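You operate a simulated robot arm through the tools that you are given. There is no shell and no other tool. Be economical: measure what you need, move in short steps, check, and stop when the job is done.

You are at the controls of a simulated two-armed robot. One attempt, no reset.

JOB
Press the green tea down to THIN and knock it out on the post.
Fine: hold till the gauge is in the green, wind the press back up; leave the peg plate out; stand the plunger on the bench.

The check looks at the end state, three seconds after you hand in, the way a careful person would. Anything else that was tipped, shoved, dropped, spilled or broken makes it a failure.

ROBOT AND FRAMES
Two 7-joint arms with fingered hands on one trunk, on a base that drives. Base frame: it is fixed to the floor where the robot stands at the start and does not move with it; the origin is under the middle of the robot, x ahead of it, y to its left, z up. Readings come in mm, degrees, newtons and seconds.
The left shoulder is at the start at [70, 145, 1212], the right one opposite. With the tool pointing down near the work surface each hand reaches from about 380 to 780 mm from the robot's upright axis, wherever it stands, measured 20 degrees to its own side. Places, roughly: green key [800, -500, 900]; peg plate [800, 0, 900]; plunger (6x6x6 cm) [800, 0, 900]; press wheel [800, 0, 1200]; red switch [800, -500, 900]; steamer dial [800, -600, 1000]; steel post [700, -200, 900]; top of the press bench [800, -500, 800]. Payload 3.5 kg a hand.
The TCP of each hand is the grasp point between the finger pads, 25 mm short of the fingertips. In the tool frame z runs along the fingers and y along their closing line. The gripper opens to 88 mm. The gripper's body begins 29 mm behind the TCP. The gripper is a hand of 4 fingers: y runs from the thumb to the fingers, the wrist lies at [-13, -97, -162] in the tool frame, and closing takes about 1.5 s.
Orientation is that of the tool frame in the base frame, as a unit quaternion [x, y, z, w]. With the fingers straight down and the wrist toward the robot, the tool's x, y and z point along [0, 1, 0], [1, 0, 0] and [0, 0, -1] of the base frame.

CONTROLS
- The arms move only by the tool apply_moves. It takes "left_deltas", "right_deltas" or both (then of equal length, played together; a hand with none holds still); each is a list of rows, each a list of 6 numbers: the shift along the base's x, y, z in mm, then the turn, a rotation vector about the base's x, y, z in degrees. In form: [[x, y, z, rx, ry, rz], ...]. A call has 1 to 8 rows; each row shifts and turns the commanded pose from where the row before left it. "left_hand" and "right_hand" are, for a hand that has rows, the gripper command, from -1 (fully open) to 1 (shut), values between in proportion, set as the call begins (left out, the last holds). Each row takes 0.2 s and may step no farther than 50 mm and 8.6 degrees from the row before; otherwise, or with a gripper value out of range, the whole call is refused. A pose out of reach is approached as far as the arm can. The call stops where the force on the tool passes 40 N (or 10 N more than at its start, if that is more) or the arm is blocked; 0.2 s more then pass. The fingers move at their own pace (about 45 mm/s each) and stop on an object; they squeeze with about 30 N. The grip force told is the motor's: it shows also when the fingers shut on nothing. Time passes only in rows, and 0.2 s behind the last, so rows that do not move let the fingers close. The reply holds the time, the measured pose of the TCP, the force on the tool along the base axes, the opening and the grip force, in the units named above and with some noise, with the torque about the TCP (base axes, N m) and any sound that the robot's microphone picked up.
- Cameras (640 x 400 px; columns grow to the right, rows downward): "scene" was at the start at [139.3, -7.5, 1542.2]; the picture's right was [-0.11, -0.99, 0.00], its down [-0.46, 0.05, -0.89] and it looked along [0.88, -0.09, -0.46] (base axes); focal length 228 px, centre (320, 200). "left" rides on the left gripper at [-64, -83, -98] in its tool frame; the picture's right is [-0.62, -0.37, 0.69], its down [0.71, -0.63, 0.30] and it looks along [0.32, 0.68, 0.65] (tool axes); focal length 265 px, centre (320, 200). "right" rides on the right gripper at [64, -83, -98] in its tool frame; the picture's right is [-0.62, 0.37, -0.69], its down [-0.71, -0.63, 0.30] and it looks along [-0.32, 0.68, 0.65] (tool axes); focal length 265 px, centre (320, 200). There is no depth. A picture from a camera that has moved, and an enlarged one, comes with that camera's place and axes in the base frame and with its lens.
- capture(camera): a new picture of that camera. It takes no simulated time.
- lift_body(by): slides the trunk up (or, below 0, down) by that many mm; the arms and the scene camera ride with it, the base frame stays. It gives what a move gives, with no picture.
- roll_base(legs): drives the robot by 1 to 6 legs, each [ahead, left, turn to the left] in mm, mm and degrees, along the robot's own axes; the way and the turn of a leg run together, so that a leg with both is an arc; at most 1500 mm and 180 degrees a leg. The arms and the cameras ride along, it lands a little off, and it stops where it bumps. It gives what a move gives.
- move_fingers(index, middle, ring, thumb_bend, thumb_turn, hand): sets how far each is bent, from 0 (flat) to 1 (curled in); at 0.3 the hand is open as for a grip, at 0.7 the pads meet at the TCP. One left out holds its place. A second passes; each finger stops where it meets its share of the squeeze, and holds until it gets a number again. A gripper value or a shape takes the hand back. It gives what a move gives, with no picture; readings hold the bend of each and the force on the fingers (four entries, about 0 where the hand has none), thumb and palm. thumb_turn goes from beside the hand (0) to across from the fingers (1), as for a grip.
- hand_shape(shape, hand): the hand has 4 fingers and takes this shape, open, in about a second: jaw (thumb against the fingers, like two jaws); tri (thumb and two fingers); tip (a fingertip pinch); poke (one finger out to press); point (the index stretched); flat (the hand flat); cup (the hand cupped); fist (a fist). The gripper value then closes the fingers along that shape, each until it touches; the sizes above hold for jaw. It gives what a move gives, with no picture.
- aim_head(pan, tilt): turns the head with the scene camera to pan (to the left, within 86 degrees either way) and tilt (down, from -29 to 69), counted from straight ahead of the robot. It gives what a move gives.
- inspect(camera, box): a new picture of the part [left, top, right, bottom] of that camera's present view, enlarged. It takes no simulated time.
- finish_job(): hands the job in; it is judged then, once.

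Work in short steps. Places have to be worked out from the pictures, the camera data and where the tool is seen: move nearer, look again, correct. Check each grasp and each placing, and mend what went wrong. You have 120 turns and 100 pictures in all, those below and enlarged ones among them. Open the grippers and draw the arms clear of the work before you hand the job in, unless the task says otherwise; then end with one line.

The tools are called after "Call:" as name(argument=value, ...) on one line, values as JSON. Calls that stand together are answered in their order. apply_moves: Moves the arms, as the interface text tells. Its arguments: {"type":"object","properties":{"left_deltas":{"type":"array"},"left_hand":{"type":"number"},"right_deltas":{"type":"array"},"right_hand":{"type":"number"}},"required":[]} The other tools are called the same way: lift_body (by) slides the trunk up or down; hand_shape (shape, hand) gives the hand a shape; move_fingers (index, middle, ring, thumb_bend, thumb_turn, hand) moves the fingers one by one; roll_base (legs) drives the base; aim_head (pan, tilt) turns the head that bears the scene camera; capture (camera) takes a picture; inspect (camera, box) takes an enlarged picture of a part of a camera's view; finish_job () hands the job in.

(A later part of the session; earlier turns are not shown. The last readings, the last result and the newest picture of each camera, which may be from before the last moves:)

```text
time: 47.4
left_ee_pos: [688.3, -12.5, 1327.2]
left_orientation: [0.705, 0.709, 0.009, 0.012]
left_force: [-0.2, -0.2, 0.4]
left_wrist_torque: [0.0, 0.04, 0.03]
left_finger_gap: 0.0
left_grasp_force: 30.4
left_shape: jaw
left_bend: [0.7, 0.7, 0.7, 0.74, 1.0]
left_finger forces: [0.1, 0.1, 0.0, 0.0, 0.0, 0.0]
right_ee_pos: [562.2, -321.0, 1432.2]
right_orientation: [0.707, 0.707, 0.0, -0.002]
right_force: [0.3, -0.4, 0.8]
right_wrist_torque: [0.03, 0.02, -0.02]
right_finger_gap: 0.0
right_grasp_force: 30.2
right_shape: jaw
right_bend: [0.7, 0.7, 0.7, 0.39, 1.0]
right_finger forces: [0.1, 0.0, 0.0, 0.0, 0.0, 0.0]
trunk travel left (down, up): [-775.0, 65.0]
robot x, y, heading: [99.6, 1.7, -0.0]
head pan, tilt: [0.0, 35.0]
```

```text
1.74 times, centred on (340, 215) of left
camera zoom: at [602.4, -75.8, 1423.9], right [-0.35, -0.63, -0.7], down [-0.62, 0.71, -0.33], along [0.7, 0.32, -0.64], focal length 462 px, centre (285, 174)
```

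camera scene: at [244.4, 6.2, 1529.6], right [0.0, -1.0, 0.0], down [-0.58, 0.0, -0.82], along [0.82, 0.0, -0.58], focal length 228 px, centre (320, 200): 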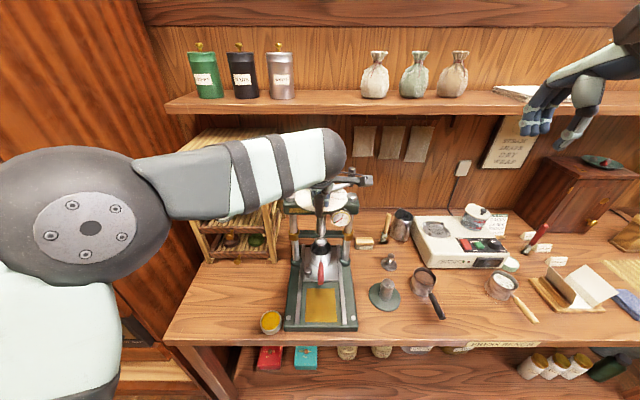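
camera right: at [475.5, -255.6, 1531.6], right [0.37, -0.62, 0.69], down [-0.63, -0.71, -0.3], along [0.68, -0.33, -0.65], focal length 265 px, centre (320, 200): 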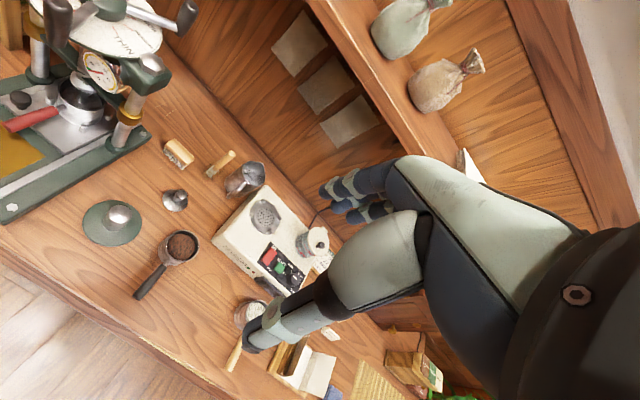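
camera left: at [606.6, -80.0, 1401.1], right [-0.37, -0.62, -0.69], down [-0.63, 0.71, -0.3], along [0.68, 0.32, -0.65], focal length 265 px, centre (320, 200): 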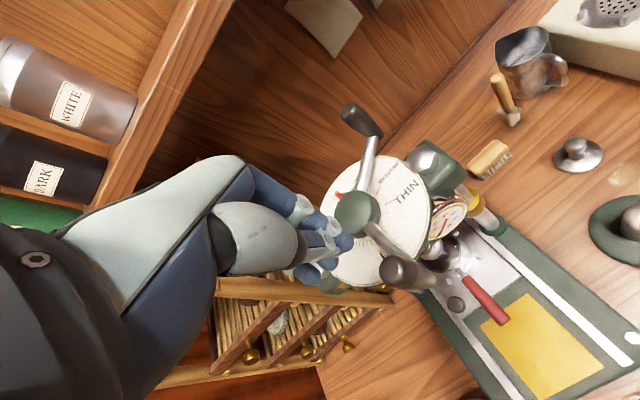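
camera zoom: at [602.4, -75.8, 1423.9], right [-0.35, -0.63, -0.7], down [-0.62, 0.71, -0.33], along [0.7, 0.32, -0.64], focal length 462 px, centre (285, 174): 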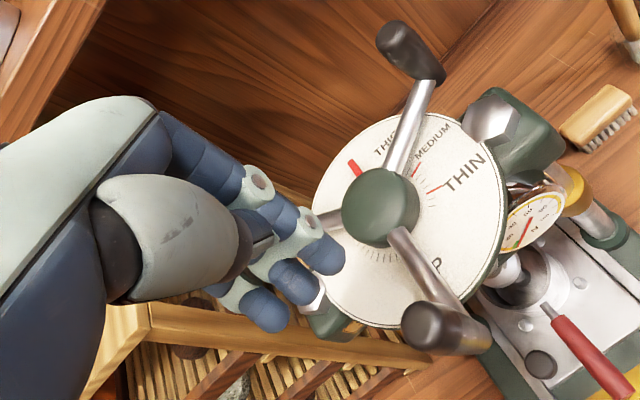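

The handle is now at 183°. The right arm can do the whole remaining arc, so I'll retract the left and bring the closed right hand over.

Call:
apply_moves(left_deltas=[[-25, 40, 8, 0, 0, 0], [-25, 40, 8, 0, 0, 0], [-25, 40, 8, 0, 0, 0], [-25, 40, 8, 0, 0, 0], [-25, 40, 8, 0, 0, 0], [-25, 40, 0, 0, 0, 0], [0, 0, 0, 0, 0, 0]], right_deltas=[[18, 42, -13, 0, 0, 0], [18, 42, -13, 0, 0, 0], [18, 42, -13, 0, 0, 0], [18, 42, -13, 0, 0, 0], [18, 42, -13, 0, 0, 0], [18, 42, -13, 0, 0, 0], [16, 42, -13, 0, 0, 0]])

Call:
apply_moves(right_deltas=[[0, 38, 0, 0, 0, 0], [0, 25, 0, 0, 0, 0], [0, 0, 0, 0, 0, 0], [0, 0, 0, 0, 0, 0]])

Call:
capture(camera="right")

```text
time: 49.0
left_ee_pos: [536.0, 230.0, 1367.2]
left_orientation: [0.705, 0.709, 0.009, 0.012]
left_force: [0.4, -0.4, -0.7]
left_wrist_torque: [0.01, 0.02, -0.02]
left_finger_gap: 0.1
left_grasp_force: 30.2
left_shape: jaw
left_bend: [0.7, 0.7, 0.7, 0.74, 1.0]
left_finger forces: [0.0, 0.0, 0.0, 0.0, 0.0, 0.0]
right_ee_pos: [684.5, -25.5, 1342.4]
right_orientation: [0.708, 0.706, 0.001, 0.0]
right_force: [-0.7, 0.3, -1.2]
right_wrist_torque: [0.04, 0.0, 0.03]
right_finger_gap: 0.2
right_grasp_force: 29.6
right_shape: jaw
right_bend: [0.7, 0.7, 0.7, 0.4, 1.0]
right_finger forces: [0.1, 0.0, 0.1, 0.0, 0.0, 0.0]
trunk travel left (down, up): [-775.0, 65.0]
robot x, y, heading: [97.4, -1.5, 0.1]
head pan, tilt: [0.0, 35.0]
```

```text
time: 50.2
left_ee_pos: [535.4, 229.9, 1367.0]
left_orientation: [0.705, 0.709, 0.011, 0.012]
left_force: [0.0, 0.3, -1.0]
left_wrist_torque: [0.0, 0.03, 0.01]
left_finger_gap: 0.0
left_grasp_force: 30.1
left_shape: jaw
left_bend: [0.7, 0.7, 0.7, 0.74, 1.0]
left_finger forces: [0.0, 0.0, 0.1, 0.0, 0.0, 0.0]
right_ee_pos: [690.9, 10.1, 1360.0]
right_orientation: [0.718, 0.695, 0.023, -0.02]
right_force: [0.3, -0.8, -0.2]
right_wrist_torque: [0.0, 0.03, -0.04]
right_finger_gap: 0.0
right_grasp_force: 31.0
right_shape: jaw
right_bend: [0.7, 0.7, 0.7, 0.4, 1.0]
right_finger forces: [0.0, 0.0, 0.0, 0.0, 0.0, 0.0]
trunk travel left (down, up): [-775.0, 65.0]
robot x, y, heading: [101.8, -5.0, 0.0]
head pan, tilt: [0.0, 35.0]
stopped in row 4 (right hand): the arm was blocked; the commanded pose is now the measured one
```

```text
39 pictures are left
camera right: at [609.1, 74.0, 1460.4], right [0.34, -0.67, 0.66], down [-0.65, -0.67, -0.35], along [0.68, -0.31, -0.67], focal length 265 px, centre (320, 200)
```

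right: 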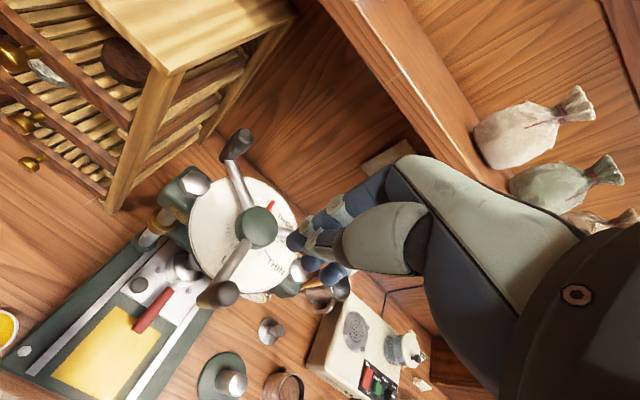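

The right arm can't get to the +y side. Instead I'll push the other handle, now at about 303°, from behind on the right side of the wheel, squaring the hand up on the way.

Call:
apply_moves(right_deltas=[[10, -33, -5, -3.5, 0.2, 1.9], [28, -33, -10, 0, 0, 0], [28, -33, -10, 0, 0, 0], [18, 0, -15, 0, 0, 0], [0, 0, 0, 0, 0, 0], [0, 0, 0, 0, 0, 0]])

Call:
capture(camera="right")

Call:
inspect(camera="scene", box=[260, 130, 400, 250])

```text
time: 51.6
left_ee_pos: [535.2, 227.5, 1368.0]
left_orientation: [0.705, 0.709, 0.009, 0.014]
left_force: [-0.3, -0.8, 0.1]
left_wrist_torque: [-0.03, -0.01, 0.0]
left_finger_gap: 0.2
left_grasp_force: 30.2
left_shape: jaw
left_bend: [0.7, 0.7, 0.7, 0.74, 1.0]
left_finger forces: [0.1, 0.0, 0.1, 0.0, 0.1, 0.0]
right_ee_pos: [772.4, -87.9, 1318.7]
right_orientation: [0.706, 0.708, -0.003, 0.003]
right_force: [0.6, 0.0, -0.6]
right_wrist_torque: [-0.04, -0.01, -0.03]
right_finger_gap: 0.0
right_grasp_force: 30.6
right_shape: jaw
right_bend: [0.7, 0.7, 0.7, 0.4, 1.0]
right_finger forces: [0.0, 0.0, 0.1, 0.0, 0.1, 0.1]
trunk travel left (down, up): [-775.0, 65.0]
robot x, y, heading: [99.8, -0.5, 0.1]
head pan, tilt: [0.0, 35.0]
```

```text
38 pictures are left
camera right: at [690.5, -20.4, 1414.7], right [0.37, -0.61, 0.7], down [-0.63, -0.72, -0.3], along [0.69, -0.33, -0.65], focal length 265 px, centre (320, 200)
```

right: 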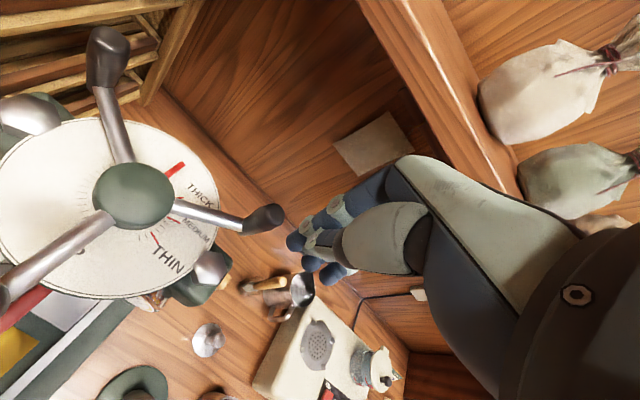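

```text
3.33 times, centred on (330, 190) of scene
camera zoom: at [236.0, 1.7, 1530.6], right [0.0, -1.0, 0.0], down [-0.57, 0.0, -0.82], along [0.82, 0.0, -0.57], focal length 761 px, centre (287, 233)
```

zoom: 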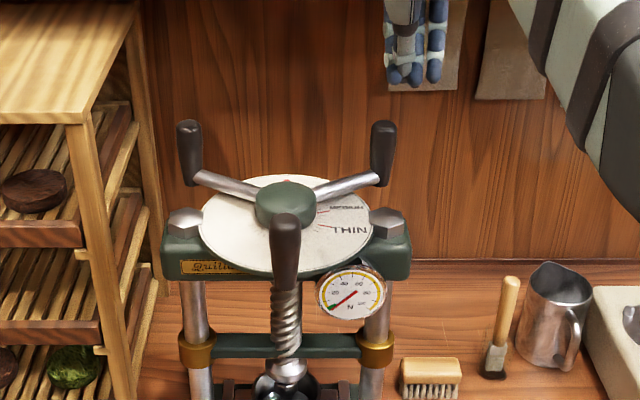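

The handles are at 180°, 300° and 60°. I'll descend behind the 300° handle and push it round.

Call:
apply_moves(right_deltas=[[0, 0, -35, 0, 0, 0], [0, 0, -35, 0, 0, 0], [0, 0, -34, 0, 0, 0], [0, 0, 0, 0, 0, 0], [0, 0, 0, 0, 0, 0]])

Call:
apply_moves(right_deltas=[[15.4, 1.6, 0, 0, 0, 0], [14.8, 4.3, 0, 0, 0, 0], [13.9, 6.7, 0, 0, 0, 0], [12.5, 9.1, 0, 0, 0, 0], [10.7, 11.1, 0, 0, 0, 0], [0, 0, 0, 0, 0, 0]])

Call:
inspect(camera="scene", box=[260, 130, 400, 250])

```text
time: 52.8
left_ee_pos: [536.1, 228.3, 1367.8]
left_orientation: [0.705, 0.709, 0.009, 0.013]
left_force: [0.9, 0.2, -0.2]
left_wrist_torque: [0.01, -0.02, 0.0]
left_finger_gap: 0.0
left_grasp_force: 29.7
left_shape: jaw
left_bend: [0.7, 0.7, 0.7, 0.74, 1.0]
left_finger forces: [0.0, 0.0, 0.0, 0.0, 0.0, 0.0]
right_ee_pos: [772.2, -87.3, 1213.5]
right_orientation: [0.705, 0.709, -0.003, 0.004]
right_force: [0.4, 0.0, -0.4]
right_wrist_torque: [-0.01, 0.01, 0.0]
right_finger_gap: 0.2
right_grasp_force: 30.5
right_shape: jaw
right_bend: [0.7, 0.7, 0.7, 0.4, 1.0]
right_finger forces: [0.0, 0.0, 0.0, 0.0, 0.0, 0.1]
trunk travel left (down, up): [-775.0, 65.0]
robot x, y, heading: [102.4, 0.8, 0.1]
head pan, tilt: [0.0, 35.0]
```

```text
time: 54.2
left_ee_pos: [534.2, 227.9, 1368.6]
left_orientation: [0.705, 0.709, 0.008, 0.013]
left_force: [0.6, -0.1, -0.8]
left_wrist_torque: [0.02, 0.04, 0.0]
left_finger_gap: 0.1
left_grasp_force: 30.1
left_shape: jaw
left_bend: [0.7, 0.7, 0.7, 0.74, 1.0]
left_finger forces: [0.0, 0.0, 0.1, 0.0, 0.1, 0.0]
right_ee_pos: [816.6, -61.0, 1208.0]
right_orientation: [0.705, 0.709, -0.003, 0.004]
right_force: [-2.8, 0.3, 1.1]
right_wrist_torque: [-0.04, -0.05, -0.03]
right_finger_gap: 0.0
right_grasp_force: 30.3
right_shape: jaw
right_bend: [0.7, 0.7, 0.7, 0.41, 1.0]
right_finger forces: [0.1, 2.3, 0.0, 0.0, 0.1, 0.0]
right hand out of reach, approached as far as the arm can: row 4, 5
trunk travel left (down, up): [-775.0, 65.0]
robot x, y, heading: [98.6, 1.0, -0.1]
head pan, tilt: [0.0, 35.0]
```

```text
3.33 times, centred on (330, 190) of scene
camera zoom: at [235.2, 1.8, 1530.7], right [0.0, -1.0, 0.0], down [-0.57, 0.0, -0.82], along [0.82, 0.0, -0.57], focal length 761 px, centre (287, 233)
```

zoom: 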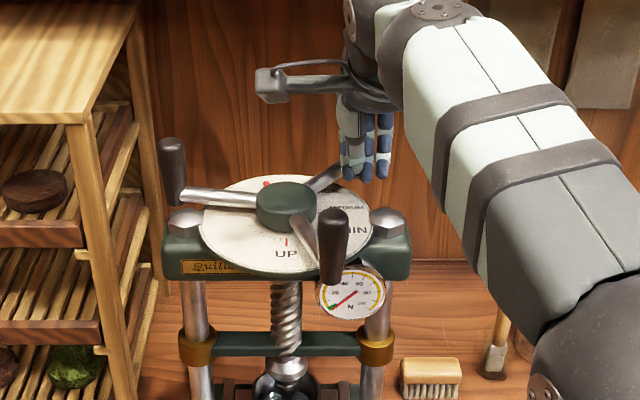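

The wheel advanced about 28° and the right arm is at its limit. I'll lift it clear. The left arm can then push the left-hand handle, now at about 88°, round through the front-left.

Call:
apply_moves(right_deltas=[[-2, -5, 40, 0, 0, 0], [0, 0, 40, 0, 0, 0], [-10, -20, 35, 0, 0, 0], [-25, -40, 10, 0, 0, 0], [-25, -40, 10, 0, 0, 0], [-25, -40, 10, 0, 0, 0], [-25, -40, 10, 0, 0, 0], [-25, -40, 10, 0, 0, 0]])

Call:
apply_moves(left_deltas=[[40, -20, 0, 0, 0, 0], [45, -20, 0, 0, 0, 0], [45, -20, 0, 0, 0, 0], [45, -20, -10, 0, 0, 0], [45, -20, -20, 0, 0, 0], [45, -20, -20, 0, 0, 0], [12, -22, 0, 0, 0, 0], [0, 0, 0, 0, 0, 0]])

Call:
capture(camera="left")

```text
time: 56.0
left_ee_pos: [534.3, 226.2, 1369.4]
left_orientation: [0.705, 0.709, 0.011, 0.013]
left_force: [-0.1, -0.3, 0.2]
left_wrist_torque: [0.02, 0.0, -0.01]
left_finger_gap: 0.0
left_grasp_force: 29.8
left_shape: jaw
left_bend: [0.7, 0.7, 0.7, 0.74, 1.0]
left_finger forces: [0.1, 0.1, 0.0, 0.0, 0.0, 0.0]
right_ee_pos: [682.3, -285.9, 1369.5]
right_orientation: [0.717, 0.697, -0.008, 0.011]
right_force: [31.1, 5.0, -29.9]
right_wrist_torque: [-2.83, 0.55, -2.9]
right_finger_gap: 0.0
right_grasp_force: 29.9
right_shape: jaw
right_bend: [0.7, 0.7, 0.7, 0.41, 1.0]
right_finger forces: [0.1, 0.1, 0.1, 0.0, 0.0, 0.0]
right hand out of reach, approached as far as the arm can: row 1, 2, 7, 8
trunk travel left (down, up): [-775.0, 65.0]
robot x, y, heading: [99.9, 3.0, 0.1]
head pan, tilt: [0.0, 35.0]
stopped in row 8 (right hand): the force on the tool passed its limit at 197 N (the readings are from after the stop); the commanded pose is now the measured one
```

```text
refused: row 4 steps farther than a row can; nothing moved
```

```text
35 pictures are left
camera left: at [449.3, 162.3, 1463.6], right [-0.34, -0.62, -0.7], down [-0.62, 0.71, -0.33], along [0.7, 0.33, -0.63], focal length 265 px, centre (320, 200)
```

left: 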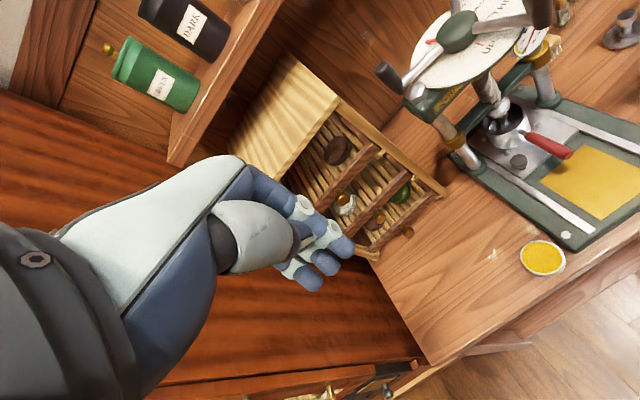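

The right arm hit something with 197 N. I need to look at the scene straight away.

Call:
capture(camera="scene")

Call:
capture(camera="right")

```text
34 pictures are left
camera scene: at [235.7, -0.5, 1530.7], right [0.0, -1.0, 0.0], down [-0.57, 0.0, -0.82], along [0.82, 0.0, -0.57], focal length 228 px, centre (320, 200)
```

scene: 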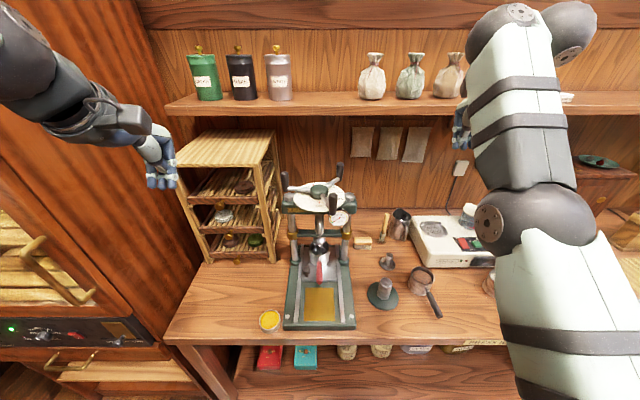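

```text
33 pictures are left
camera right: at [601.9, -215.2, 1466.3], right [0.35, -0.61, 0.71], down [-0.65, -0.7, -0.29], along [0.68, -0.36, -0.64], focal length 265 px, centre (320, 200)
```

right: 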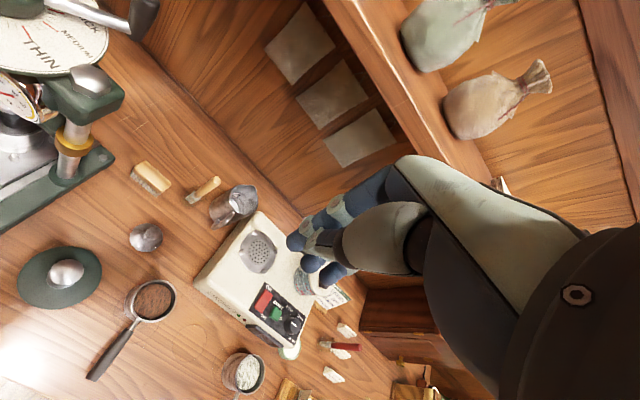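

Nothing looks displaced. I'll back the right hand toward the robot gently to relieve the force.

Call:
apply_moves(right_deltas=[[-15, 0, 5, 0, 0, 0], [-25, 0, 5, 0, 0, 0], [-25, 0, 0, 0, 0, 0], [0, 0, 0, 0, 0, 0]])

```text
time: 56.2
left_ee_pos: [536.0, 230.2, 1367.7]
left_orientation: [0.706, 0.708, 0.01, 0.014]
left_force: [0.3, 0.1, -0.3]
left_wrist_torque: [0.0, 0.0, -0.01]
left_finger_gap: 0.1
left_grasp_force: 30.2
left_shape: jaw
left_bend: [0.7, 0.7, 0.7, 0.74, 1.0]
left_finger forces: [0.0, 0.0, 0.1, 0.0, 0.0, 0.0]
right_ee_pos: [683.6, -284.0, 1371.2]
right_orientation: [0.719, 0.694, -0.013, 0.015]
right_force: [20.5, 3.4, -19.9]
right_wrist_torque: [-1.99, 0.33, -2.04]
right_finger_gap: 0.1
right_grasp_force: 29.6
right_shape: jaw
right_bend: [0.7, 0.7, 0.7, 0.41, 1.0]
right_finger forces: [0.1, 0.0, 0.0, 0.0, 0.0, 0.0]
right hand out of reach, approached as far as the arm can: row 1
trunk travel left (down, up): [-775.0, 65.0]
robot x, y, heading: [101.0, -1.2, 0.1]
head pan, tilt: [0.0, 35.0]
stopped in row 1 (right hand): the force on the tool passed its limit at 110 N (the readings are from after the stop); the commanded pose is now the measured one
```

The contact pushes the hand forward and down, so I'll yield in that direction a little.

Call:
apply_moves(right_deltas=[[10, 5, -15, 0, 0, 0], [15, 10, -25, 0, 0, 0], [0, 0, 0, 0, 0, 0]])

Call:
capture(camera="scene")

```text
time: 57.0
left_ee_pos: [535.6, 227.5, 1368.1]
left_orientation: [0.705, 0.709, 0.01, 0.013]
left_force: [-0.7, -0.3, 0.0]
left_wrist_torque: [0.01, -0.01, 0.01]
left_finger_gap: 0.0
left_grasp_force: 30.0
left_shape: jaw
left_bend: [0.7, 0.7, 0.7, 0.74, 1.0]
left_finger forces: [0.0, 0.0, 0.0, 0.0, 0.1, 0.0]
right_ee_pos: [711.5, -271.7, 1332.9]
right_orientation: [0.718, 0.696, -0.013, 0.013]
right_force: [-0.3, -0.4, 0.6]
right_wrist_torque: [0.03, 0.0, 0.01]
right_finger_gap: 0.0
right_grasp_force: 30.0
right_shape: jaw
right_bend: [0.7, 0.7, 0.7, 0.41, 1.0]
right_finger forces: [0.0, 0.0, 0.1, 0.1, 0.0, 0.0]
right hand out of reach, approached as far as the arm can: row 2
trunk travel left (down, up): [-775.0, 65.0]
robot x, y, heading: [97.1, -1.0, -0.2]
head pan, tilt: [0.0, 35.0]
```

```text
32 pictures are left
camera scene: at [235.8, 1.9, 1530.7], right [0.0, -1.0, 0.0], down [-0.57, 0.0, -0.82], along [0.82, 0.0, -0.57], focal length 228 px, centre (320, 200)
```

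scene: 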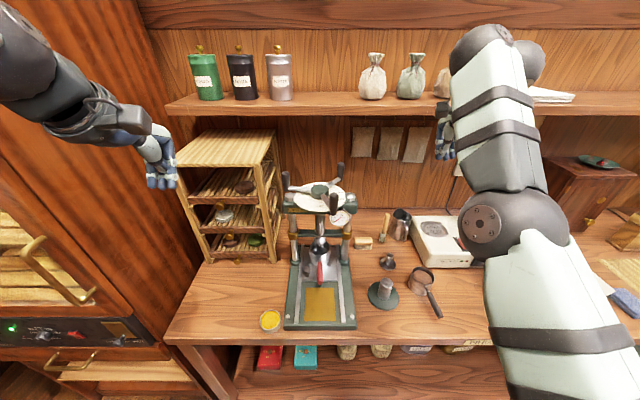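

Force released. I'll bring the hand back at this lower height, in small steps.

Call:
apply_moves(right_deltas=[[-20, 0, -10, 0, 0, 0], [-25, 0, -10, 0, 0, 0], [-25, -5, 0, 0, 0, 0], [-25, -5, 0, 0, 0, 0], [-25, -5, 0, 0, 0, 0], [-25, -5, 0, 0, 0, 0], [0, 0, 0, 0, 0, 0]])

Call:
capture(camera="scene")

```text
time: 58.2
left_ee_pos: [535.0, 226.8, 1368.1]
left_orientation: [0.706, 0.708, 0.011, 0.014]
left_force: [-0.3, 0.0, -0.2]
left_wrist_torque: [0.01, 0.0, 0.02]
left_finger_gap: 0.0
left_grasp_force: 30.0
left_shape: jaw
left_bend: [0.7, 0.7, 0.7, 0.74, 1.0]
left_finger forces: [0.1, 0.1, 0.1, 0.0, 0.1, 0.0]
right_ee_pos: [678.9, -305.6, 1370.8]
right_orientation: [0.725, 0.689, -0.018, 0.019]
right_force: [25.5, 4.7, -24.7]
right_wrist_torque: [-2.41, 0.47, -2.45]
right_finger_gap: 0.0
right_grasp_force: 30.4
right_shape: jaw
right_bend: [0.7, 0.7, 0.7, 0.41, 1.0]
right_finger forces: [0.1, 0.0, 0.1, 0.0, 0.0, 0.0]
right hand out of reach, approached as far as the arm can: row 1, 2, 3, 4, 5, 6
trunk travel left (down, up): [-775.0, 65.0]
robot x, y, heading: [98.6, -3.6, -0.2]
head pan, tilt: [0.0, 35.0]
stopped in row 6 (right hand): the force on the tool passed its limit at 141 N (the readings are from after the stop); the commanded pose is now the measured one
```

```text
31 pictures are left
camera scene: at [235.8, 1.6, 1530.7], right [0.0, -1.0, 0.0], down [-0.57, 0.0, -0.82], along [0.82, 0.0, -0.57], focal length 228 px, centre (320, 200)
```

scene: 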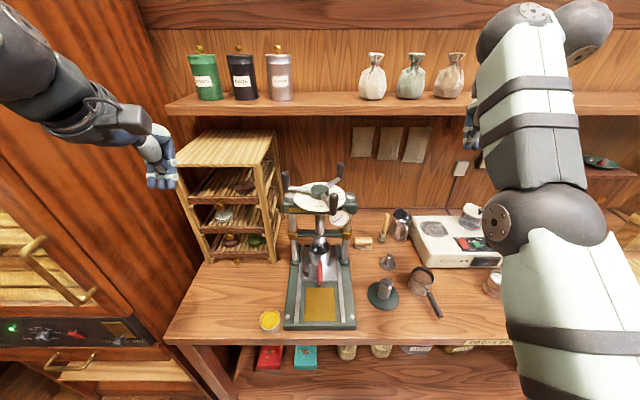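

The right arm's elbow has swung into a low branch and a wrist joint is at its limit. I'll yield again and try yawing the tool to relieve it, watching for the out-of-reach notes.

Call:
apply_moves(right_deltas=[[10, 5, -15, 0, 0, 0], [15, 10, -20, 0, 0, -8], [0, 10, -10, 0, 0, -8], [0, 0, 0, 0, 0, -8], [0, 0, 0, 0, 0, 0]])

```text
time: 59.4
left_ee_pos: [535.1, 228.6, 1368.8]
left_orientation: [0.705, 0.709, 0.009, 0.013]
left_force: [-0.4, 0.6, 0.2]
left_wrist_torque: [-0.02, 0.0, -0.02]
left_finger_gap: 0.0
left_grasp_force: 30.5
left_shape: jaw
left_bend: [0.7, 0.7, 0.7, 0.74, 1.0]
left_finger forces: [0.0, 0.0, 0.1, 0.0, 0.1, 0.0]
right_ee_pos: [711.5, -279.5, 1330.2]
right_orientation: [0.851, 0.524, -0.022, 0.017]
right_force: [0.3, 0.3, 0.3]
right_wrist_torque: [-0.03, 0.04, -0.03]
right_finger_gap: 0.0
right_grasp_force: 29.6
right_shape: jaw
right_bend: [0.7, 0.7, 0.7, 0.41, 1.0]
right_finger forces: [0.1, 0.0, 0.0, 0.1, 0.0, 0.0]
right hand out of reach, approached as far as the arm can: row 2, 3
trunk travel left (down, up): [-775.0, 65.0]
robot x, y, heading: [101.4, -2.9, -0.0]
head pan, tilt: [0.0, 35.0]
```

That relieved it. I'll move back a little with this yaw.

Call:
apply_moves(right_deltas=[[-15, 0, 0, 0, 0, -8], [-20, 0, 0, 0, 0, -5], [-20, 0, 0, 0, 0, 0], [-20, 0, 0, 0, 0, 0], [0, 0, 0, 0, 0, 0]])

```text
time: 60.6
left_ee_pos: [534.9, 229.2, 1367.2]
left_orientation: [0.705, 0.709, 0.01, 0.013]
left_force: [-0.7, 0.5, -0.1]
left_wrist_torque: [0.04, -0.01, -0.01]
left_finger_gap: 0.1
left_grasp_force: 29.9
left_shape: jaw
left_bend: [0.7, 0.7, 0.7, 0.74, 1.0]
left_finger forces: [0.1, 0.1, 0.0, 0.0, 0.0, 0.0]
right_ee_pos: [690.7, -276.5, 1338.6]
right_orientation: [0.905, 0.425, -0.024, 0.013]
right_force: [-0.4, 0.6, 0.7]
right_wrist_torque: [0.02, -0.01, -0.01]
right_finger_gap: 0.3
right_grasp_force: 30.0
right_shape: jaw
right_bend: [0.7, 0.7, 0.7, 0.41, 1.0]
right_finger forces: [0.1, 0.1, 0.0, 0.0, 0.1, 0.0]
right hand out of reach, approached as far as the arm can: row 1, 2, 3, 4
trunk travel left (down, up): [-775.0, 65.0]
robot x, y, heading: [101.0, 1.1, -0.1]
head pan, tilt: [0.0, 35.0]
```

Maybe this low-elbow branch is simply happier lower down, so I'll lower the hand to about z 1200. The steamer tops out near 970, which leaves clearance.

Call:
apply_moves(right_deltas=[[0, 0, -30, 0, 0, 0], [0, 0, -30, 0, 0, 0], [0, 0, -30, 0, 0, 0], [0, 0, -30, 0, 0, 0], [0, 0, 0, 0, 0, 0]])

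Call:
apply_moves(right_deltas=[[-15, 0, 0, 0, 0, 8], [-20, 0, 0, 0, 0, 8], [-20, 0, 0, 0, 0, 8], [-20, 0, 0, 0, 0, 8], [0, 0, 0, 0, 0, 6]])

```text
time: 61.8
left_ee_pos: [535.4, 228.1, 1369.2]
left_orientation: [0.705, 0.709, 0.01, 0.014]
left_force: [0.1, -0.9, -0.5]
left_wrist_torque: [0.0, 0.02, 0.03]
left_finger_gap: 0.0
left_grasp_force: 29.8
left_shape: jaw
left_bend: [0.7, 0.7, 0.7, 0.74, 1.0]
left_finger forces: [0.0, 0.1, 0.0, 0.1, 0.0, 0.0]
right_ee_pos: [740.3, -276.9, 1243.8]
right_orientation: [0.905, 0.425, -0.024, 0.013]
right_force: [-0.1, -0.3, 0.4]
right_wrist_torque: [0.01, -0.03, -0.04]
right_finger_gap: 0.1
right_grasp_force: 29.9
right_shape: jaw
right_bend: [0.7, 0.7, 0.7, 0.41, 1.0]
right_finger forces: [0.0, 0.1, 0.0, 0.1, 0.0, 0.0]
right hand out of reach, approached as far as the arm can: row 1, 2, 3, 4
trunk travel left (down, up): [-775.0, 65.0]
robot x, y, heading: [102.9, -2.4, 0.1]
head pan, tilt: [0.0, 35.0]
```

```text
time: 63.0
left_ee_pos: [535.0, 227.9, 1368.6]
left_orientation: [0.705, 0.709, 0.01, 0.012]
left_force: [0.0, -0.6, 0.5]
left_wrist_torque: [0.02, -0.01, 0.02]
left_finger_gap: 0.1
left_grasp_force: 30.0
left_shape: jaw
left_bend: [0.7, 0.7, 0.7, 0.74, 1.0]
left_finger forces: [0.0, 0.1, 0.1, 0.1, 0.0, 0.0]
right_ee_pos: [742.4, -283.0, 1277.8]
right_orientation: [0.716, 0.697, -0.018, 0.021]
right_force: [0.0, 0.7, 0.7]
right_wrist_torque: [0.0, 0.0, 0.01]
right_finger_gap: 0.0
right_grasp_force: 30.2
right_shape: jaw
right_bend: [0.7, 0.7, 0.7, 0.41, 1.0]
right_finger forces: [0.1, 0.0, 0.0, 0.1, 0.0, 0.1]
right hand out of reach, approached as far as the arm can: row 1, 2, 3, 4
trunk travel left (down, up): [-775.0, 65.0]
robot x, y, heading: [97.7, -1.8, 0.1]
head pan, tilt: [0.0, 35.0]
```

The right arm seems stuck in a flipped elbow branch, unable to fold. I'll back the base off into open space to sort it out safely.

Call:
roll_base(legs=[[-300, 0, 0]])

Call:
apply_moves(right_deltas=[[45, -10, 0, 0, 0, 0], [45, -10, 0, 0, 0, 0], [45, -10, 0, 0, 0, 0], [45, -10, 0, 0, 0, 0], [0, 0, 0, 0, 0, 0]])

Call:
capture(camera="scene")

```text
time: 65.1
left_ee_pos: [237.7, 226.9, 1368.2]
left_orientation: [0.706, 0.708, 0.009, 0.012]
left_force: [0.4, 0.1, -0.1]
left_wrist_torque: [-0.04, 0.05, -0.01]
left_finger_gap: 0.0
left_grasp_force: 29.8
left_shape: jaw
left_bend: [0.7, 0.7, 0.7, 0.74, 1.0]
left_finger forces: [0.0, 0.0, 0.0, 0.0, 0.0, 0.1]
right_ee_pos: [442.1, -283.7, 1275.7]
right_orientation: [0.718, 0.696, -0.017, 0.019]
right_force: [-0.2, 0.3, -0.6]
right_wrist_torque: [0.0, -0.02, 0.0]
right_finger_gap: 0.0
right_grasp_force: 30.0
right_shape: jaw
right_bend: [0.7, 0.7, 0.7, 0.41, 1.0]
right_finger forces: [0.0, 0.0, 0.0, 0.1, 0.1, 0.0]
trunk travel left (down, up): [-775.0, 65.0]
robot x, y, heading: [-200.1, -1.5, 0.3]
head pan, tilt: [0.0, 35.0]
```

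```text
time: 66.3
left_ee_pos: [237.3, 227.7, 1367.9]
left_orientation: [0.707, 0.707, 0.01, 0.013]
left_force: [-0.4, -0.3, 0.0]
left_wrist_torque: [0.02, 0.01, 0.0]
left_finger_gap: 0.1
left_grasp_force: 29.7
left_shape: jaw
left_bend: [0.7, 0.7, 0.7, 0.74, 1.0]
left_finger forces: [0.0, 0.0, 0.0, 0.1, 0.0, 0.0]
right_ee_pos: [511.8, -292.9, 1264.3]
right_orientation: [0.718, 0.695, -0.018, 0.019]
right_force: [1.1, -0.3, 0.1]
right_wrist_torque: [0.03, -0.01, -0.01]
right_finger_gap: 0.0
right_grasp_force: 30.1
right_shape: jaw
right_bend: [0.7, 0.7, 0.7, 0.41, 1.0]
right_finger forces: [0.1, 0.0, 0.1, 0.0, 0.0, 0.0]
right hand out of reach, approached as far as the arm can: row 2, 3, 4
trunk travel left (down, up): [-775.0, 65.0]
robot x, y, heading: [-200.6, 0.3, -0.3]
head pan, tilt: [0.0, 35.0]
```

```text
30 pictures are left
camera scene: at [-63.1, 1.3, 1530.4], right [0.0, -1.0, 0.0], down [-0.57, 0.0, -0.82], along [0.82, 0.0, -0.57], focal length 228 px, centre (320, 200)
```

scene: 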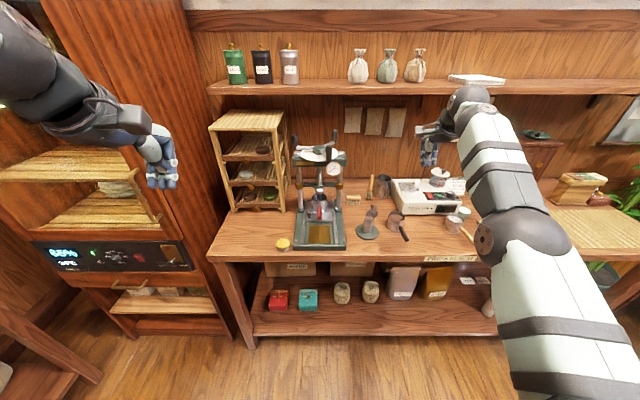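

Everything on the bench is intact. With the arm stretched, I'll raise the hand and then fold it back to try for the original elbow branch.

Call:
apply_moves(right_deltas=[[-20, -5, 45, 0, 0, 0], [-20, -5, 45, 0, 0, 0], [-20, -5, 45, 0, 0, 0], [-45, 0, 20, 0, 0, 0], [-45, 0, 0, 0, 0, 0], [-45, 0, 0, 0, 0, 0], [-45, 0, 0, 0, 0, 0], [-45, 0, 0, 0, 0, 0]])

Call:
apply_moves(right_deltas=[[-20, 0, 0, 0, 0, 0], [-20, 0, 0, 0, 0, 0], [0, 0, 0, 0, 0, 0]])

```text
time: 68.1
left_ee_pos: [232.1, 229.2, 1369.1]
left_orientation: [0.706, 0.708, 0.01, 0.015]
left_force: [-0.6, -0.4, -0.1]
left_wrist_torque: [-0.02, 0.02, 0.0]
left_finger_gap: 0.0
left_grasp_force: 30.0
left_shape: jaw
left_bend: [0.7, 0.7, 0.7, 0.74, 1.0]
left_finger forces: [0.0, 0.1, 0.1, 0.0, 0.0, 0.0]
right_ee_pos: [210.7, -304.6, 1414.4]
right_orientation: [0.719, 0.695, -0.016, 0.021]
right_force: [0.4, 0.1, -0.2]
right_wrist_torque: [0.0, 0.0, 0.05]
right_finger_gap: 0.0
right_grasp_force: 29.7
right_shape: jaw
right_bend: [0.7, 0.7, 0.7, 0.41, 1.0]
right_finger forces: [0.0, 0.1, 0.1, 0.0, 0.0, 0.0]
right hand out of reach, approached as far as the arm can: row 2, 3, 6
trunk travel left (down, up): [-775.0, 65.0]
robot x, y, heading: [-200.8, 3.2, -0.0]
head pan, tilt: [0.0, 35.0]
```

```text
time: 68.9
left_ee_pos: [235.4, 226.7, 1367.2]
left_orientation: [0.706, 0.708, 0.01, 0.012]
left_force: [-0.3, 1.2, 0.3]
left_wrist_torque: [0.0, 0.0, 0.02]
left_finger_gap: 0.0
left_grasp_force: 30.3
left_shape: jaw
left_bend: [0.7, 0.7, 0.7, 0.74, 1.0]
left_finger forces: [0.0, 0.0, 0.1, 0.1, 0.1, 0.0]
right_ee_pos: [188.7, -312.8, 1398.8]
right_orientation: [0.718, 0.696, -0.019, 0.02]
right_force: [0.6, -0.3, -0.5]
right_wrist_torque: [0.01, 0.0, -0.01]
right_finger_gap: 0.0
right_grasp_force: 30.2
right_shape: jaw
right_bend: [0.7, 0.7, 0.7, 0.41, 1.0]
right_finger forces: [0.0, 0.0, 0.0, 0.0, 0.0, 0.1]
right hand out of reach, approached as far as the arm can: row 1, 2
trunk travel left (down, up): [-775.0, 65.0]
robot x, y, heading: [-202.2, -0.4, -0.2]
head pan, tilt: [0.0, 35.0]
```

The right arm folds normally again. I'll put it in its start-like pose and drive back to the bench, slightly closer than before.

Call:
apply_moves(right_deltas=[[20, 0, 10, 1, 0, 1], [20, 0, 15, 1, 0, 1], [15, 0, 10, 0, 0, 0], [0, 0, 0, 0, 0, 0]])

Call:
roll_base(legs=[[335, 0, 0]])

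Call:
inspect(camera="scene", box=[220, 120, 420, 260])

```text
time: 69.9
left_ee_pos: [233.6, 228.2, 1368.2]
left_orientation: [0.707, 0.707, 0.009, 0.014]
left_force: [-0.7, -0.4, 0.1]
left_wrist_torque: [-0.02, -0.03, -0.02]
left_finger_gap: 0.0
left_grasp_force: 29.8
left_shape: jaw
left_bend: [0.7, 0.7, 0.7, 0.74, 1.0]
left_finger forces: [0.0, 0.1, 0.0, 0.0, 0.0, 0.1]
right_ee_pos: [241.8, -310.8, 1434.6]
right_orientation: [0.705, 0.709, -0.006, 0.007]
right_force: [-0.2, 0.0, 0.1]
right_wrist_torque: [0.0, 0.0, -0.01]
right_finger_gap: 0.3
right_grasp_force: 29.7
right_shape: jaw
right_bend: [0.7, 0.7, 0.7, 0.41, 1.0]
right_finger forces: [0.0, 0.1, 0.0, 0.0, 0.1, 0.0]
trunk travel left (down, up): [-775.0, 65.0]
robot x, y, heading: [-203.5, -0.6, -0.2]
head pan, tilt: [0.0, 35.0]
```

```text
time: 72.1
left_ee_pos: [564.9, 227.5, 1368.9]
left_orientation: [0.707, 0.707, 0.01, 0.015]
left_force: [0.3, -0.7, -0.4]
left_wrist_torque: [-0.01, -0.02, -0.05]
left_finger_gap: 0.1
left_grasp_force: 30.0
left_shape: jaw
left_bend: [0.7, 0.7, 0.7, 0.74, 1.0]
left_finger forces: [0.0, 0.0, 0.0, 0.1, 0.0, 0.0]
right_ee_pos: [572.2, -311.7, 1434.6]
right_orientation: [0.706, 0.708, -0.005, 0.008]
right_force: [-0.3, 0.0, -1.0]
right_wrist_torque: [0.0, -0.02, -0.01]
right_finger_gap: 0.0
right_grasp_force: 30.1
right_shape: jaw
right_bend: [0.7, 0.7, 0.7, 0.41, 1.0]
right_finger forces: [0.0, 0.0, 0.0, 0.0, 0.0, 0.0]
trunk travel left (down, up): [-775.0, 65.0]
robot x, y, heading: [131.4, -1.1, -0.2]
head pan, tilt: [0.0, 35.0]
```

```text
2.86 times, centred on (320, 190) of scene
camera zoom: at [264.7, 1.5, 1530.9], right [0.0, -1.0, 0.0], down [-0.57, 0.0, -0.82], along [0.82, 0.0, -0.57], focal length 652 px, centre (320, 229)
```

zoom: 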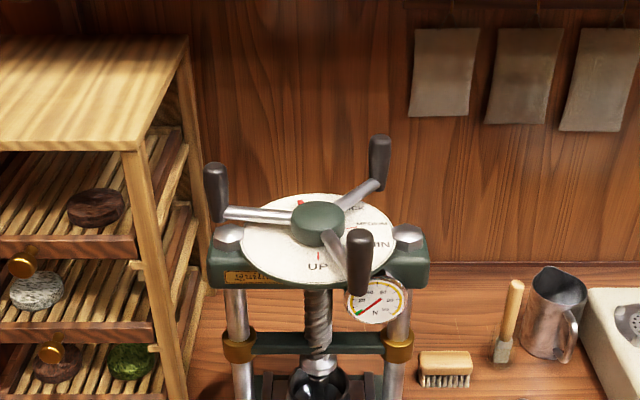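

The wheel's handles are at about 81°, 201° and 321°. I'll move the left hand over the wheel to just behind the 81° handle.

Call:
apply_moves(left_deltas=[[31, -29, -6, 0, 0, 0], [31, -29, -6, 0, 0, 0], [31, -29, -6, 0, 0, 0], [32, -30, -6, 0, 0, 0], [45, -10, -8, 0, 0, 0], [45, -10, -8, 0, 0, 0], [45, -12, -8, 0, 0, 0], [0, 0, 0, 0, 0, 0]])

Call:
apply_moves(left_deltas=[[0, 0, 0, 0, 0, 0], [0, 0, 0, 0, 0, 0]])

Call:
capture(camera="left")

```text
time: 73.9
left_ee_pos: [816.3, 78.9, 1317.4]
left_orientation: [0.706, 0.708, 0.01, 0.013]
left_force: [0.2, 0.3, 0.0]
left_wrist_torque: [-0.02, 0.01, 0.03]
left_finger_gap: 0.0
left_grasp_force: 30.2
left_shape: jaw
left_bend: [0.7, 0.7, 0.7, 0.74, 1.0]
left_finger forces: [0.0, 0.0, 0.0, 0.1, 0.1, 0.0]
left hand out of reach, approached as far as the arm can: row 7
right_ee_pos: [573.0, -312.7, 1436.7]
right_orientation: [0.706, 0.709, -0.005, 0.009]
right_force: [-0.8, -0.1, -0.8]
right_wrist_torque: [0.01, -0.02, -0.03]
right_finger_gap: 0.0
right_grasp_force: 30.1
right_shape: jaw
right_bend: [0.7, 0.7, 0.7, 0.41, 1.0]
right_finger forces: [0.0, 0.0, 0.1, 0.1, 0.0, 0.0]
trunk travel left (down, up): [-775.0, 65.0]
robot x, y, heading: [131.8, -1.3, -0.1]
head pan, tilt: [0.0, 35.0]
```

```text
time: 74.5
left_ee_pos: [820.0, 79.6, 1317.0]
left_orientation: [0.707, 0.707, 0.01, 0.014]
left_force: [-1.0, -0.1, 0.8]
left_wrist_torque: [-0.03, 0.0, 0.01]
left_finger_gap: 0.3
left_grasp_force: 29.6
left_shape: jaw
left_bend: [0.7, 0.7, 0.7, 0.74, 1.0]
left_finger forces: [0.1, 0.0, 0.1, 0.0, 0.0, 0.0]
right_ee_pos: [574.1, -312.3, 1434.1]
right_orientation: [0.705, 0.709, -0.005, 0.008]
right_force: [0.1, 0.1, -0.6]
right_wrist_torque: [0.01, 0.05, 0.03]
right_finger_gap: 0.1
right_grasp_force: 29.9
right_shape: jaw
right_bend: [0.7, 0.7, 0.7, 0.41, 1.0]
right_finger forces: [0.1, 0.1, 0.0, 0.0, 0.1, 0.1]
trunk travel left (down, up): [-775.0, 65.0]
robot x, y, heading: [132.8, -0.2, -0.0]
head pan, tilt: [0.0, 35.0]
```

```text
28 pictures are left
camera left: at [733.8, 15.9, 1411.6], right [-0.34, -0.62, -0.7], down [-0.62, 0.71, -0.33], along [0.7, 0.32, -0.63], focal length 265 px, centre (320, 200)
```

left: 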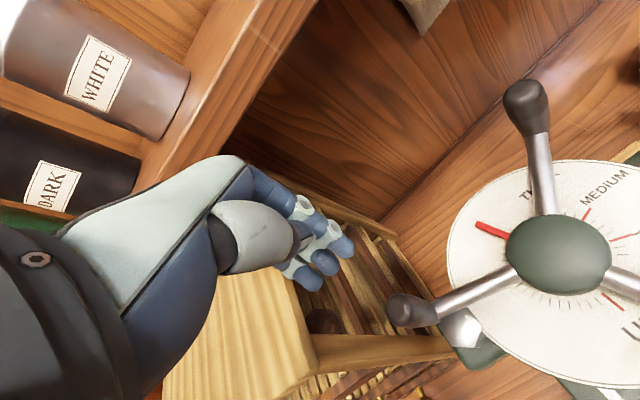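

The handle top is at about (794, 90). Rather than squeeze behind it, I'll open to a 50 mm cage, straddle it with thumb and fingers fore and aft, and pull it toward -x.

Call:
apply_moves(left_deltas=[[-28, 10, 0, 0, 0, 0], [0, 0, 0, 0, 0, 0], [0, 0, 0, 0, 0, 0], [0, 0, 0, 0, 0, 0], [0, 0, 0, 0, 0, 0]], left_hand=-0.14)

Call:
inspect(camera="left", box=[200, 130, 520, 380])

```text
time: 75.7
left_ee_pos: [792.3, 88.7, 1315.9]
left_orientation: [0.705, 0.709, 0.01, 0.014]
left_force: [0.3, 0.2, -0.2]
left_wrist_torque: [0.03, 0.0, 0.01]
left_finger_gap: 49.6
left_grasp_force: 0.1
left_shape: jaw
left_bend: [0.74, 0.42, 0.38, 0.66, 1.0]
left_finger forces: [0.1, 0.0, 0.1, 0.0, 0.0, 0.0]
right_ee_pos: [576.0, -312.2, 1434.4]
right_orientation: [0.706, 0.708, -0.005, 0.008]
right_force: [0.6, 0.0, 0.2]
right_wrist_torque: [0.0, 0.01, 0.0]
right_finger_gap: 0.0
right_grasp_force: 29.7
right_shape: jaw
right_bend: [0.7, 0.7, 0.7, 0.41, 1.0]
right_finger forces: [0.0, 0.1, 0.0, 0.0, 0.0, 0.1]
trunk travel left (down, up): [-775.0, 65.0]
robot x, y, heading: [128.7, 0.3, 0.1]
head pan, tilt: [0.0, 35.0]
```

```text
1.60 times, centred on (360, 255) of left
camera zoom: at [706.2, 25.9, 1411.4], right [-0.34, -0.62, -0.7], down [-0.62, 0.71, -0.33], along [0.7, 0.32, -0.63], focal length 425 px, centre (256, 112)
```

zoom: 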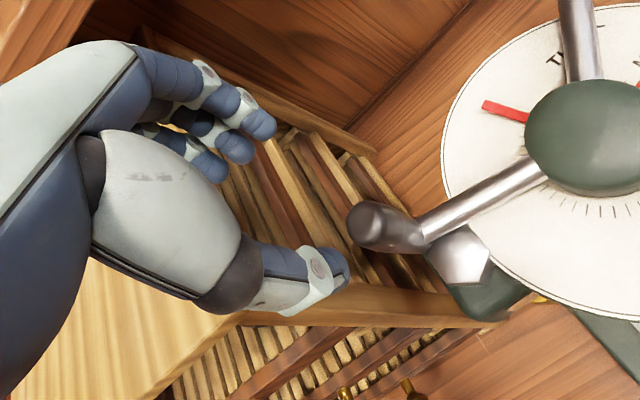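

Handle is at (793, 93), aligned. I'll descend, pull 48° round, then look.

Call:
apply_moves(left_deltas=[[0, 3, -35, 0, 0, 0], [0, 0, -35, 0, 0, 0], [0, 0, -32, 0, 0, 0], [0, 0, 0, 0, 0, 0], [0, 0, 0, 0, 0, 0]])

Call:
inspect(camera="left", box=[200, 130, 520, 380])

```text
time: 76.9
left_ee_pos: [790.3, 92.8, 1214.1]
left_orientation: [0.706, 0.708, 0.009, 0.013]
left_force: [0.2, -0.3, 0.1]
left_wrist_torque: [0.03, 0.01, 0.02]
left_finger_gap: 50.1
left_grasp_force: 0.0
left_shape: jaw
left_bend: [0.74, 0.42, 0.38, 0.66, 1.0]
left_finger forces: [0.1, 0.0, 0.0, 0.0, 0.0, 0.0]
right_ee_pos: [574.2, -312.6, 1434.7]
right_orientation: [0.706, 0.708, -0.005, 0.007]
right_force: [-0.5, -0.7, -0.6]
right_wrist_torque: [0.03, -0.01, 0.02]
right_finger_gap: 0.1
right_grasp_force: 30.3
right_shape: jaw
right_bend: [0.7, 0.7, 0.7, 0.41, 1.0]
right_finger forces: [0.0, 0.0, 0.0, 0.0, 0.0, 0.0]
trunk travel left (down, up): [-775.0, 65.0]
robot x, y, heading: [129.8, -2.5, 0.2]
head pan, tilt: [0.0, 35.0]
```

```text
1.60 times, centred on (360, 255) of left
camera zoom: at [705.5, 28.3, 1309.4], right [-0.34, -0.62, -0.7], down [-0.62, 0.71, -0.33], along [0.7, 0.32, -0.63], focal length 425 px, centre (256, 112)
```

zoom: 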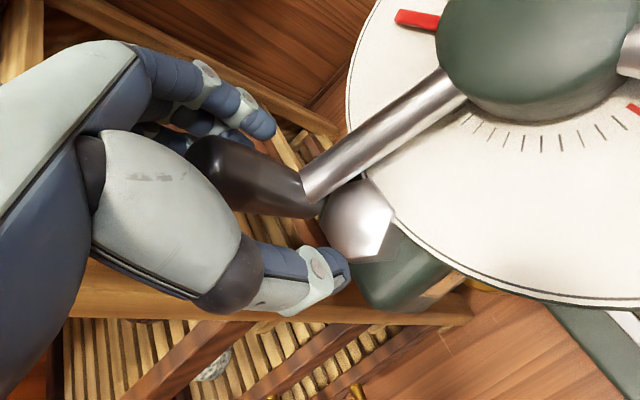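

The handle is well caged. I'll pull it round by following the circle.

Call:
apply_moves(left_deltas=[[-15.6, 1.9, 0, 0, 0, 0], [-15.6, -0.8, 0, 0, 0, 0], [-15.3, -3.5, 0, 0, 0, 0], [-14.5, -6.1, 0, 0, 0, 0], [-13.1, -8.6, 0, 0, 0, 0], [-11.5, -10.7, 0, 0, 0, 0], [0, 0, 0, 0, 0, 0]])

Call:
inspect(camera="left", box=[200, 130, 520, 380])

```text
time: 78.5
left_ee_pos: [705.2, 65.1, 1212.2]
left_orientation: [0.706, 0.708, 0.009, 0.014]
left_force: [1.2, 1.6, -0.5]
left_wrist_torque: [0.01, -0.02, 0.0]
left_finger_gap: 51.0
left_grasp_force: 0.0
left_shape: jaw
left_bend: [0.74, 0.4, 0.38, 0.66, 1.0]
left_finger forces: [0.1, 0.8, 1.0, 0.1, 0.0, 0.1]
right_ee_pos: [576.1, -311.5, 1434.8]
right_orientation: [0.706, 0.709, -0.005, 0.008]
right_force: [1.0, 0.2, 0.9]
right_wrist_torque: [0.03, 0.01, 0.02]
right_finger_gap: 0.0
right_grasp_force: 30.0
right_shape: jaw
right_bend: [0.7, 0.7, 0.7, 0.41, 1.0]
right_finger forces: [0.1, 0.0, 0.1, 0.1, 0.1, 0.1]
trunk travel left (down, up): [-775.0, 65.0]
robot x, y, heading: [132.4, -1.5, -0.1]
head pan, tilt: [0.0, 35.0]
```

```text
1.60 times, centred on (360, 255) of left
camera zoom: at [620.6, 1.7, 1308.0], right [-0.35, -0.62, -0.7], down [-0.62, 0.71, -0.33], along [0.7, 0.32, -0.63], focal length 425 px, centre (256, 112)
```

zoom: 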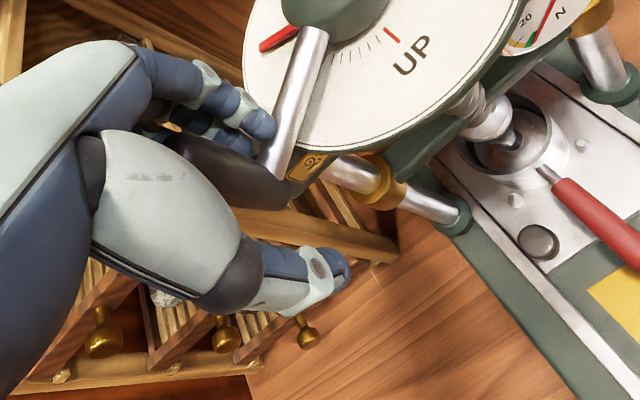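

The ram is rising and the handle is at about 128°. I'll lift, close the hand and drop in behind the handle as a side pusher.

Call:
apply_moves(left_deltas=[[3, 3, 40, 0, 0, 0], [0, 0, 40, 0, 0, 0], [0, 0, 20, 0, 0, 0], [25, 14, 0, 0, 0, 0], [28, 12, 0, 0, 0, 0], [0, 0, 0, 0, 0, 0]])

Call:
apply_moves(left_deltas=[[0, 0, 0, 0, 0, 0], [0, 0, 0, 0, 0, 0], [0, 0, 0, 0, 0, 0], [0, 0, 0, 0, 0, 0], [0, 0, 0, 0, 0, 0]], left_hand=1)

Call:
apply_moves(left_deltas=[[0, 0, -35, 0, 0, 0], [0, 0, -35, 0, 0, 0], [0, 0, -30, 0, 0, 0], [0, 0, 0, 0, 0, 0], [0, 0, 0, 0, 0, 0]])

Call:
inspect(camera="left", box=[200, 130, 520, 380])

```text
time: 79.9
left_ee_pos: [759.2, 92.7, 1314.1]
left_orientation: [0.707, 0.707, 0.011, 0.013]
left_force: [0.0, -0.6, -0.7]
left_wrist_torque: [-0.02, 0.0, 0.03]
left_finger_gap: 50.4
left_grasp_force: 0.0
left_shape: jaw
left_bend: [0.74, 0.42, 0.38, 0.66, 1.0]
left_finger forces: [0.0, 0.0, 0.1, 0.0, 0.0, 0.0]
right_ee_pos: [574.6, -313.4, 1433.9]
right_orientation: [0.706, 0.708, -0.004, 0.008]
right_force: [0.3, -0.6, -0.2]
right_wrist_torque: [0.01, -0.02, -0.01]
right_finger_gap: 0.1
right_grasp_force: 29.9
right_shape: jaw
right_bend: [0.7, 0.7, 0.7, 0.41, 1.0]
right_finger forces: [0.1, 0.0, 0.1, 0.0, 0.1, 0.0]
trunk travel left (down, up): [-775.0, 65.0]
robot x, y, heading: [130.9, -1.8, -0.2]
head pan, tilt: [0.0, 35.0]
```

```text
time: 81.1
left_ee_pos: [761.3, 93.0, 1313.6]
left_orientation: [0.706, 0.708, 0.01, 0.013]
left_force: [-0.2, 0.0, 0.5]
left_wrist_torque: [-0.01, 0.0, 0.02]
left_finger_gap: 0.2
left_grasp_force: 30.1
left_shape: jaw
left_bend: [0.7, 0.7, 0.7, 0.37, 1.0]
left_finger forces: [0.1, 0.1, 0.0, 0.0, 0.0, 0.0]
right_ee_pos: [575.3, -311.7, 1434.5]
right_orientation: [0.706, 0.709, -0.004, 0.008]
right_force: [-0.3, 0.1, -0.5]
right_wrist_torque: [-0.02, 0.03, 0.02]
right_finger_gap: 0.1
right_grasp_force: 29.7
right_shape: jaw
right_bend: [0.7, 0.7, 0.7, 0.41, 1.0]
right_finger forces: [0.1, 0.0, 0.0, 0.1, 0.1, 0.0]
trunk travel left (down, up): [-775.0, 65.0]
robot x, y, heading: [133.1, 0.5, -0.3]
head pan, tilt: [0.0, 35.0]
```

```text
time: 82.3
left_ee_pos: [762.7, 93.0, 1212.9]
left_orientation: [0.707, 0.708, 0.009, 0.013]
left_force: [-0.2, -0.2, -0.3]
left_wrist_torque: [-0.04, 0.01, 0.01]
left_finger_gap: 0.0
left_grasp_force: 29.8
left_shape: jaw
left_bend: [0.7, 0.7, 0.7, 0.38, 1.0]
left_finger forces: [0.0, 0.0, 0.0, 0.0, 0.1, 0.0]
right_ee_pos: [574.8, -312.3, 1435.0]
right_orientation: [0.706, 0.709, -0.005, 0.007]
right_force: [-0.2, 0.3, -1.0]
right_wrist_torque: [0.01, 0.02, 0.0]
right_finger_gap: 0.0
right_grasp_force: 29.8
right_shape: jaw
right_bend: [0.7, 0.7, 0.7, 0.41, 1.0]
right_finger forces: [0.0, 0.0, 0.1, 0.1, 0.0, 0.0]
trunk travel left (down, up): [-775.0, 65.0]
robot x, y, heading: [131.8, -0.2, 0.1]
head pan, tilt: [0.0, 35.0]
```

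```text
1.60 times, centred on (360, 255) of left
camera zoom: at [676.2, 29.7, 1308.0], right [-0.34, -0.62, -0.7], down [-0.62, 0.71, -0.33], along [0.7, 0.32, -0.63], focal length 425 px, centre (256, 112)
```

zoom: 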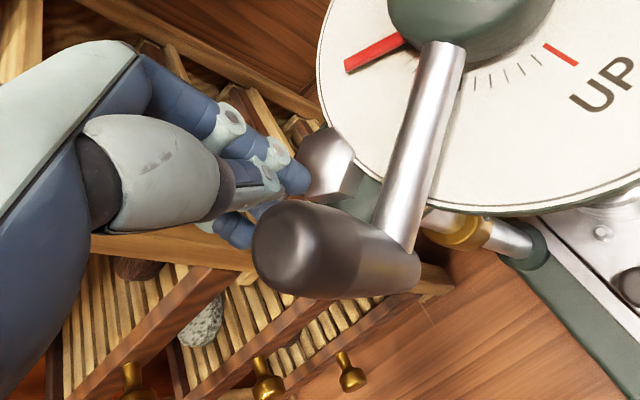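

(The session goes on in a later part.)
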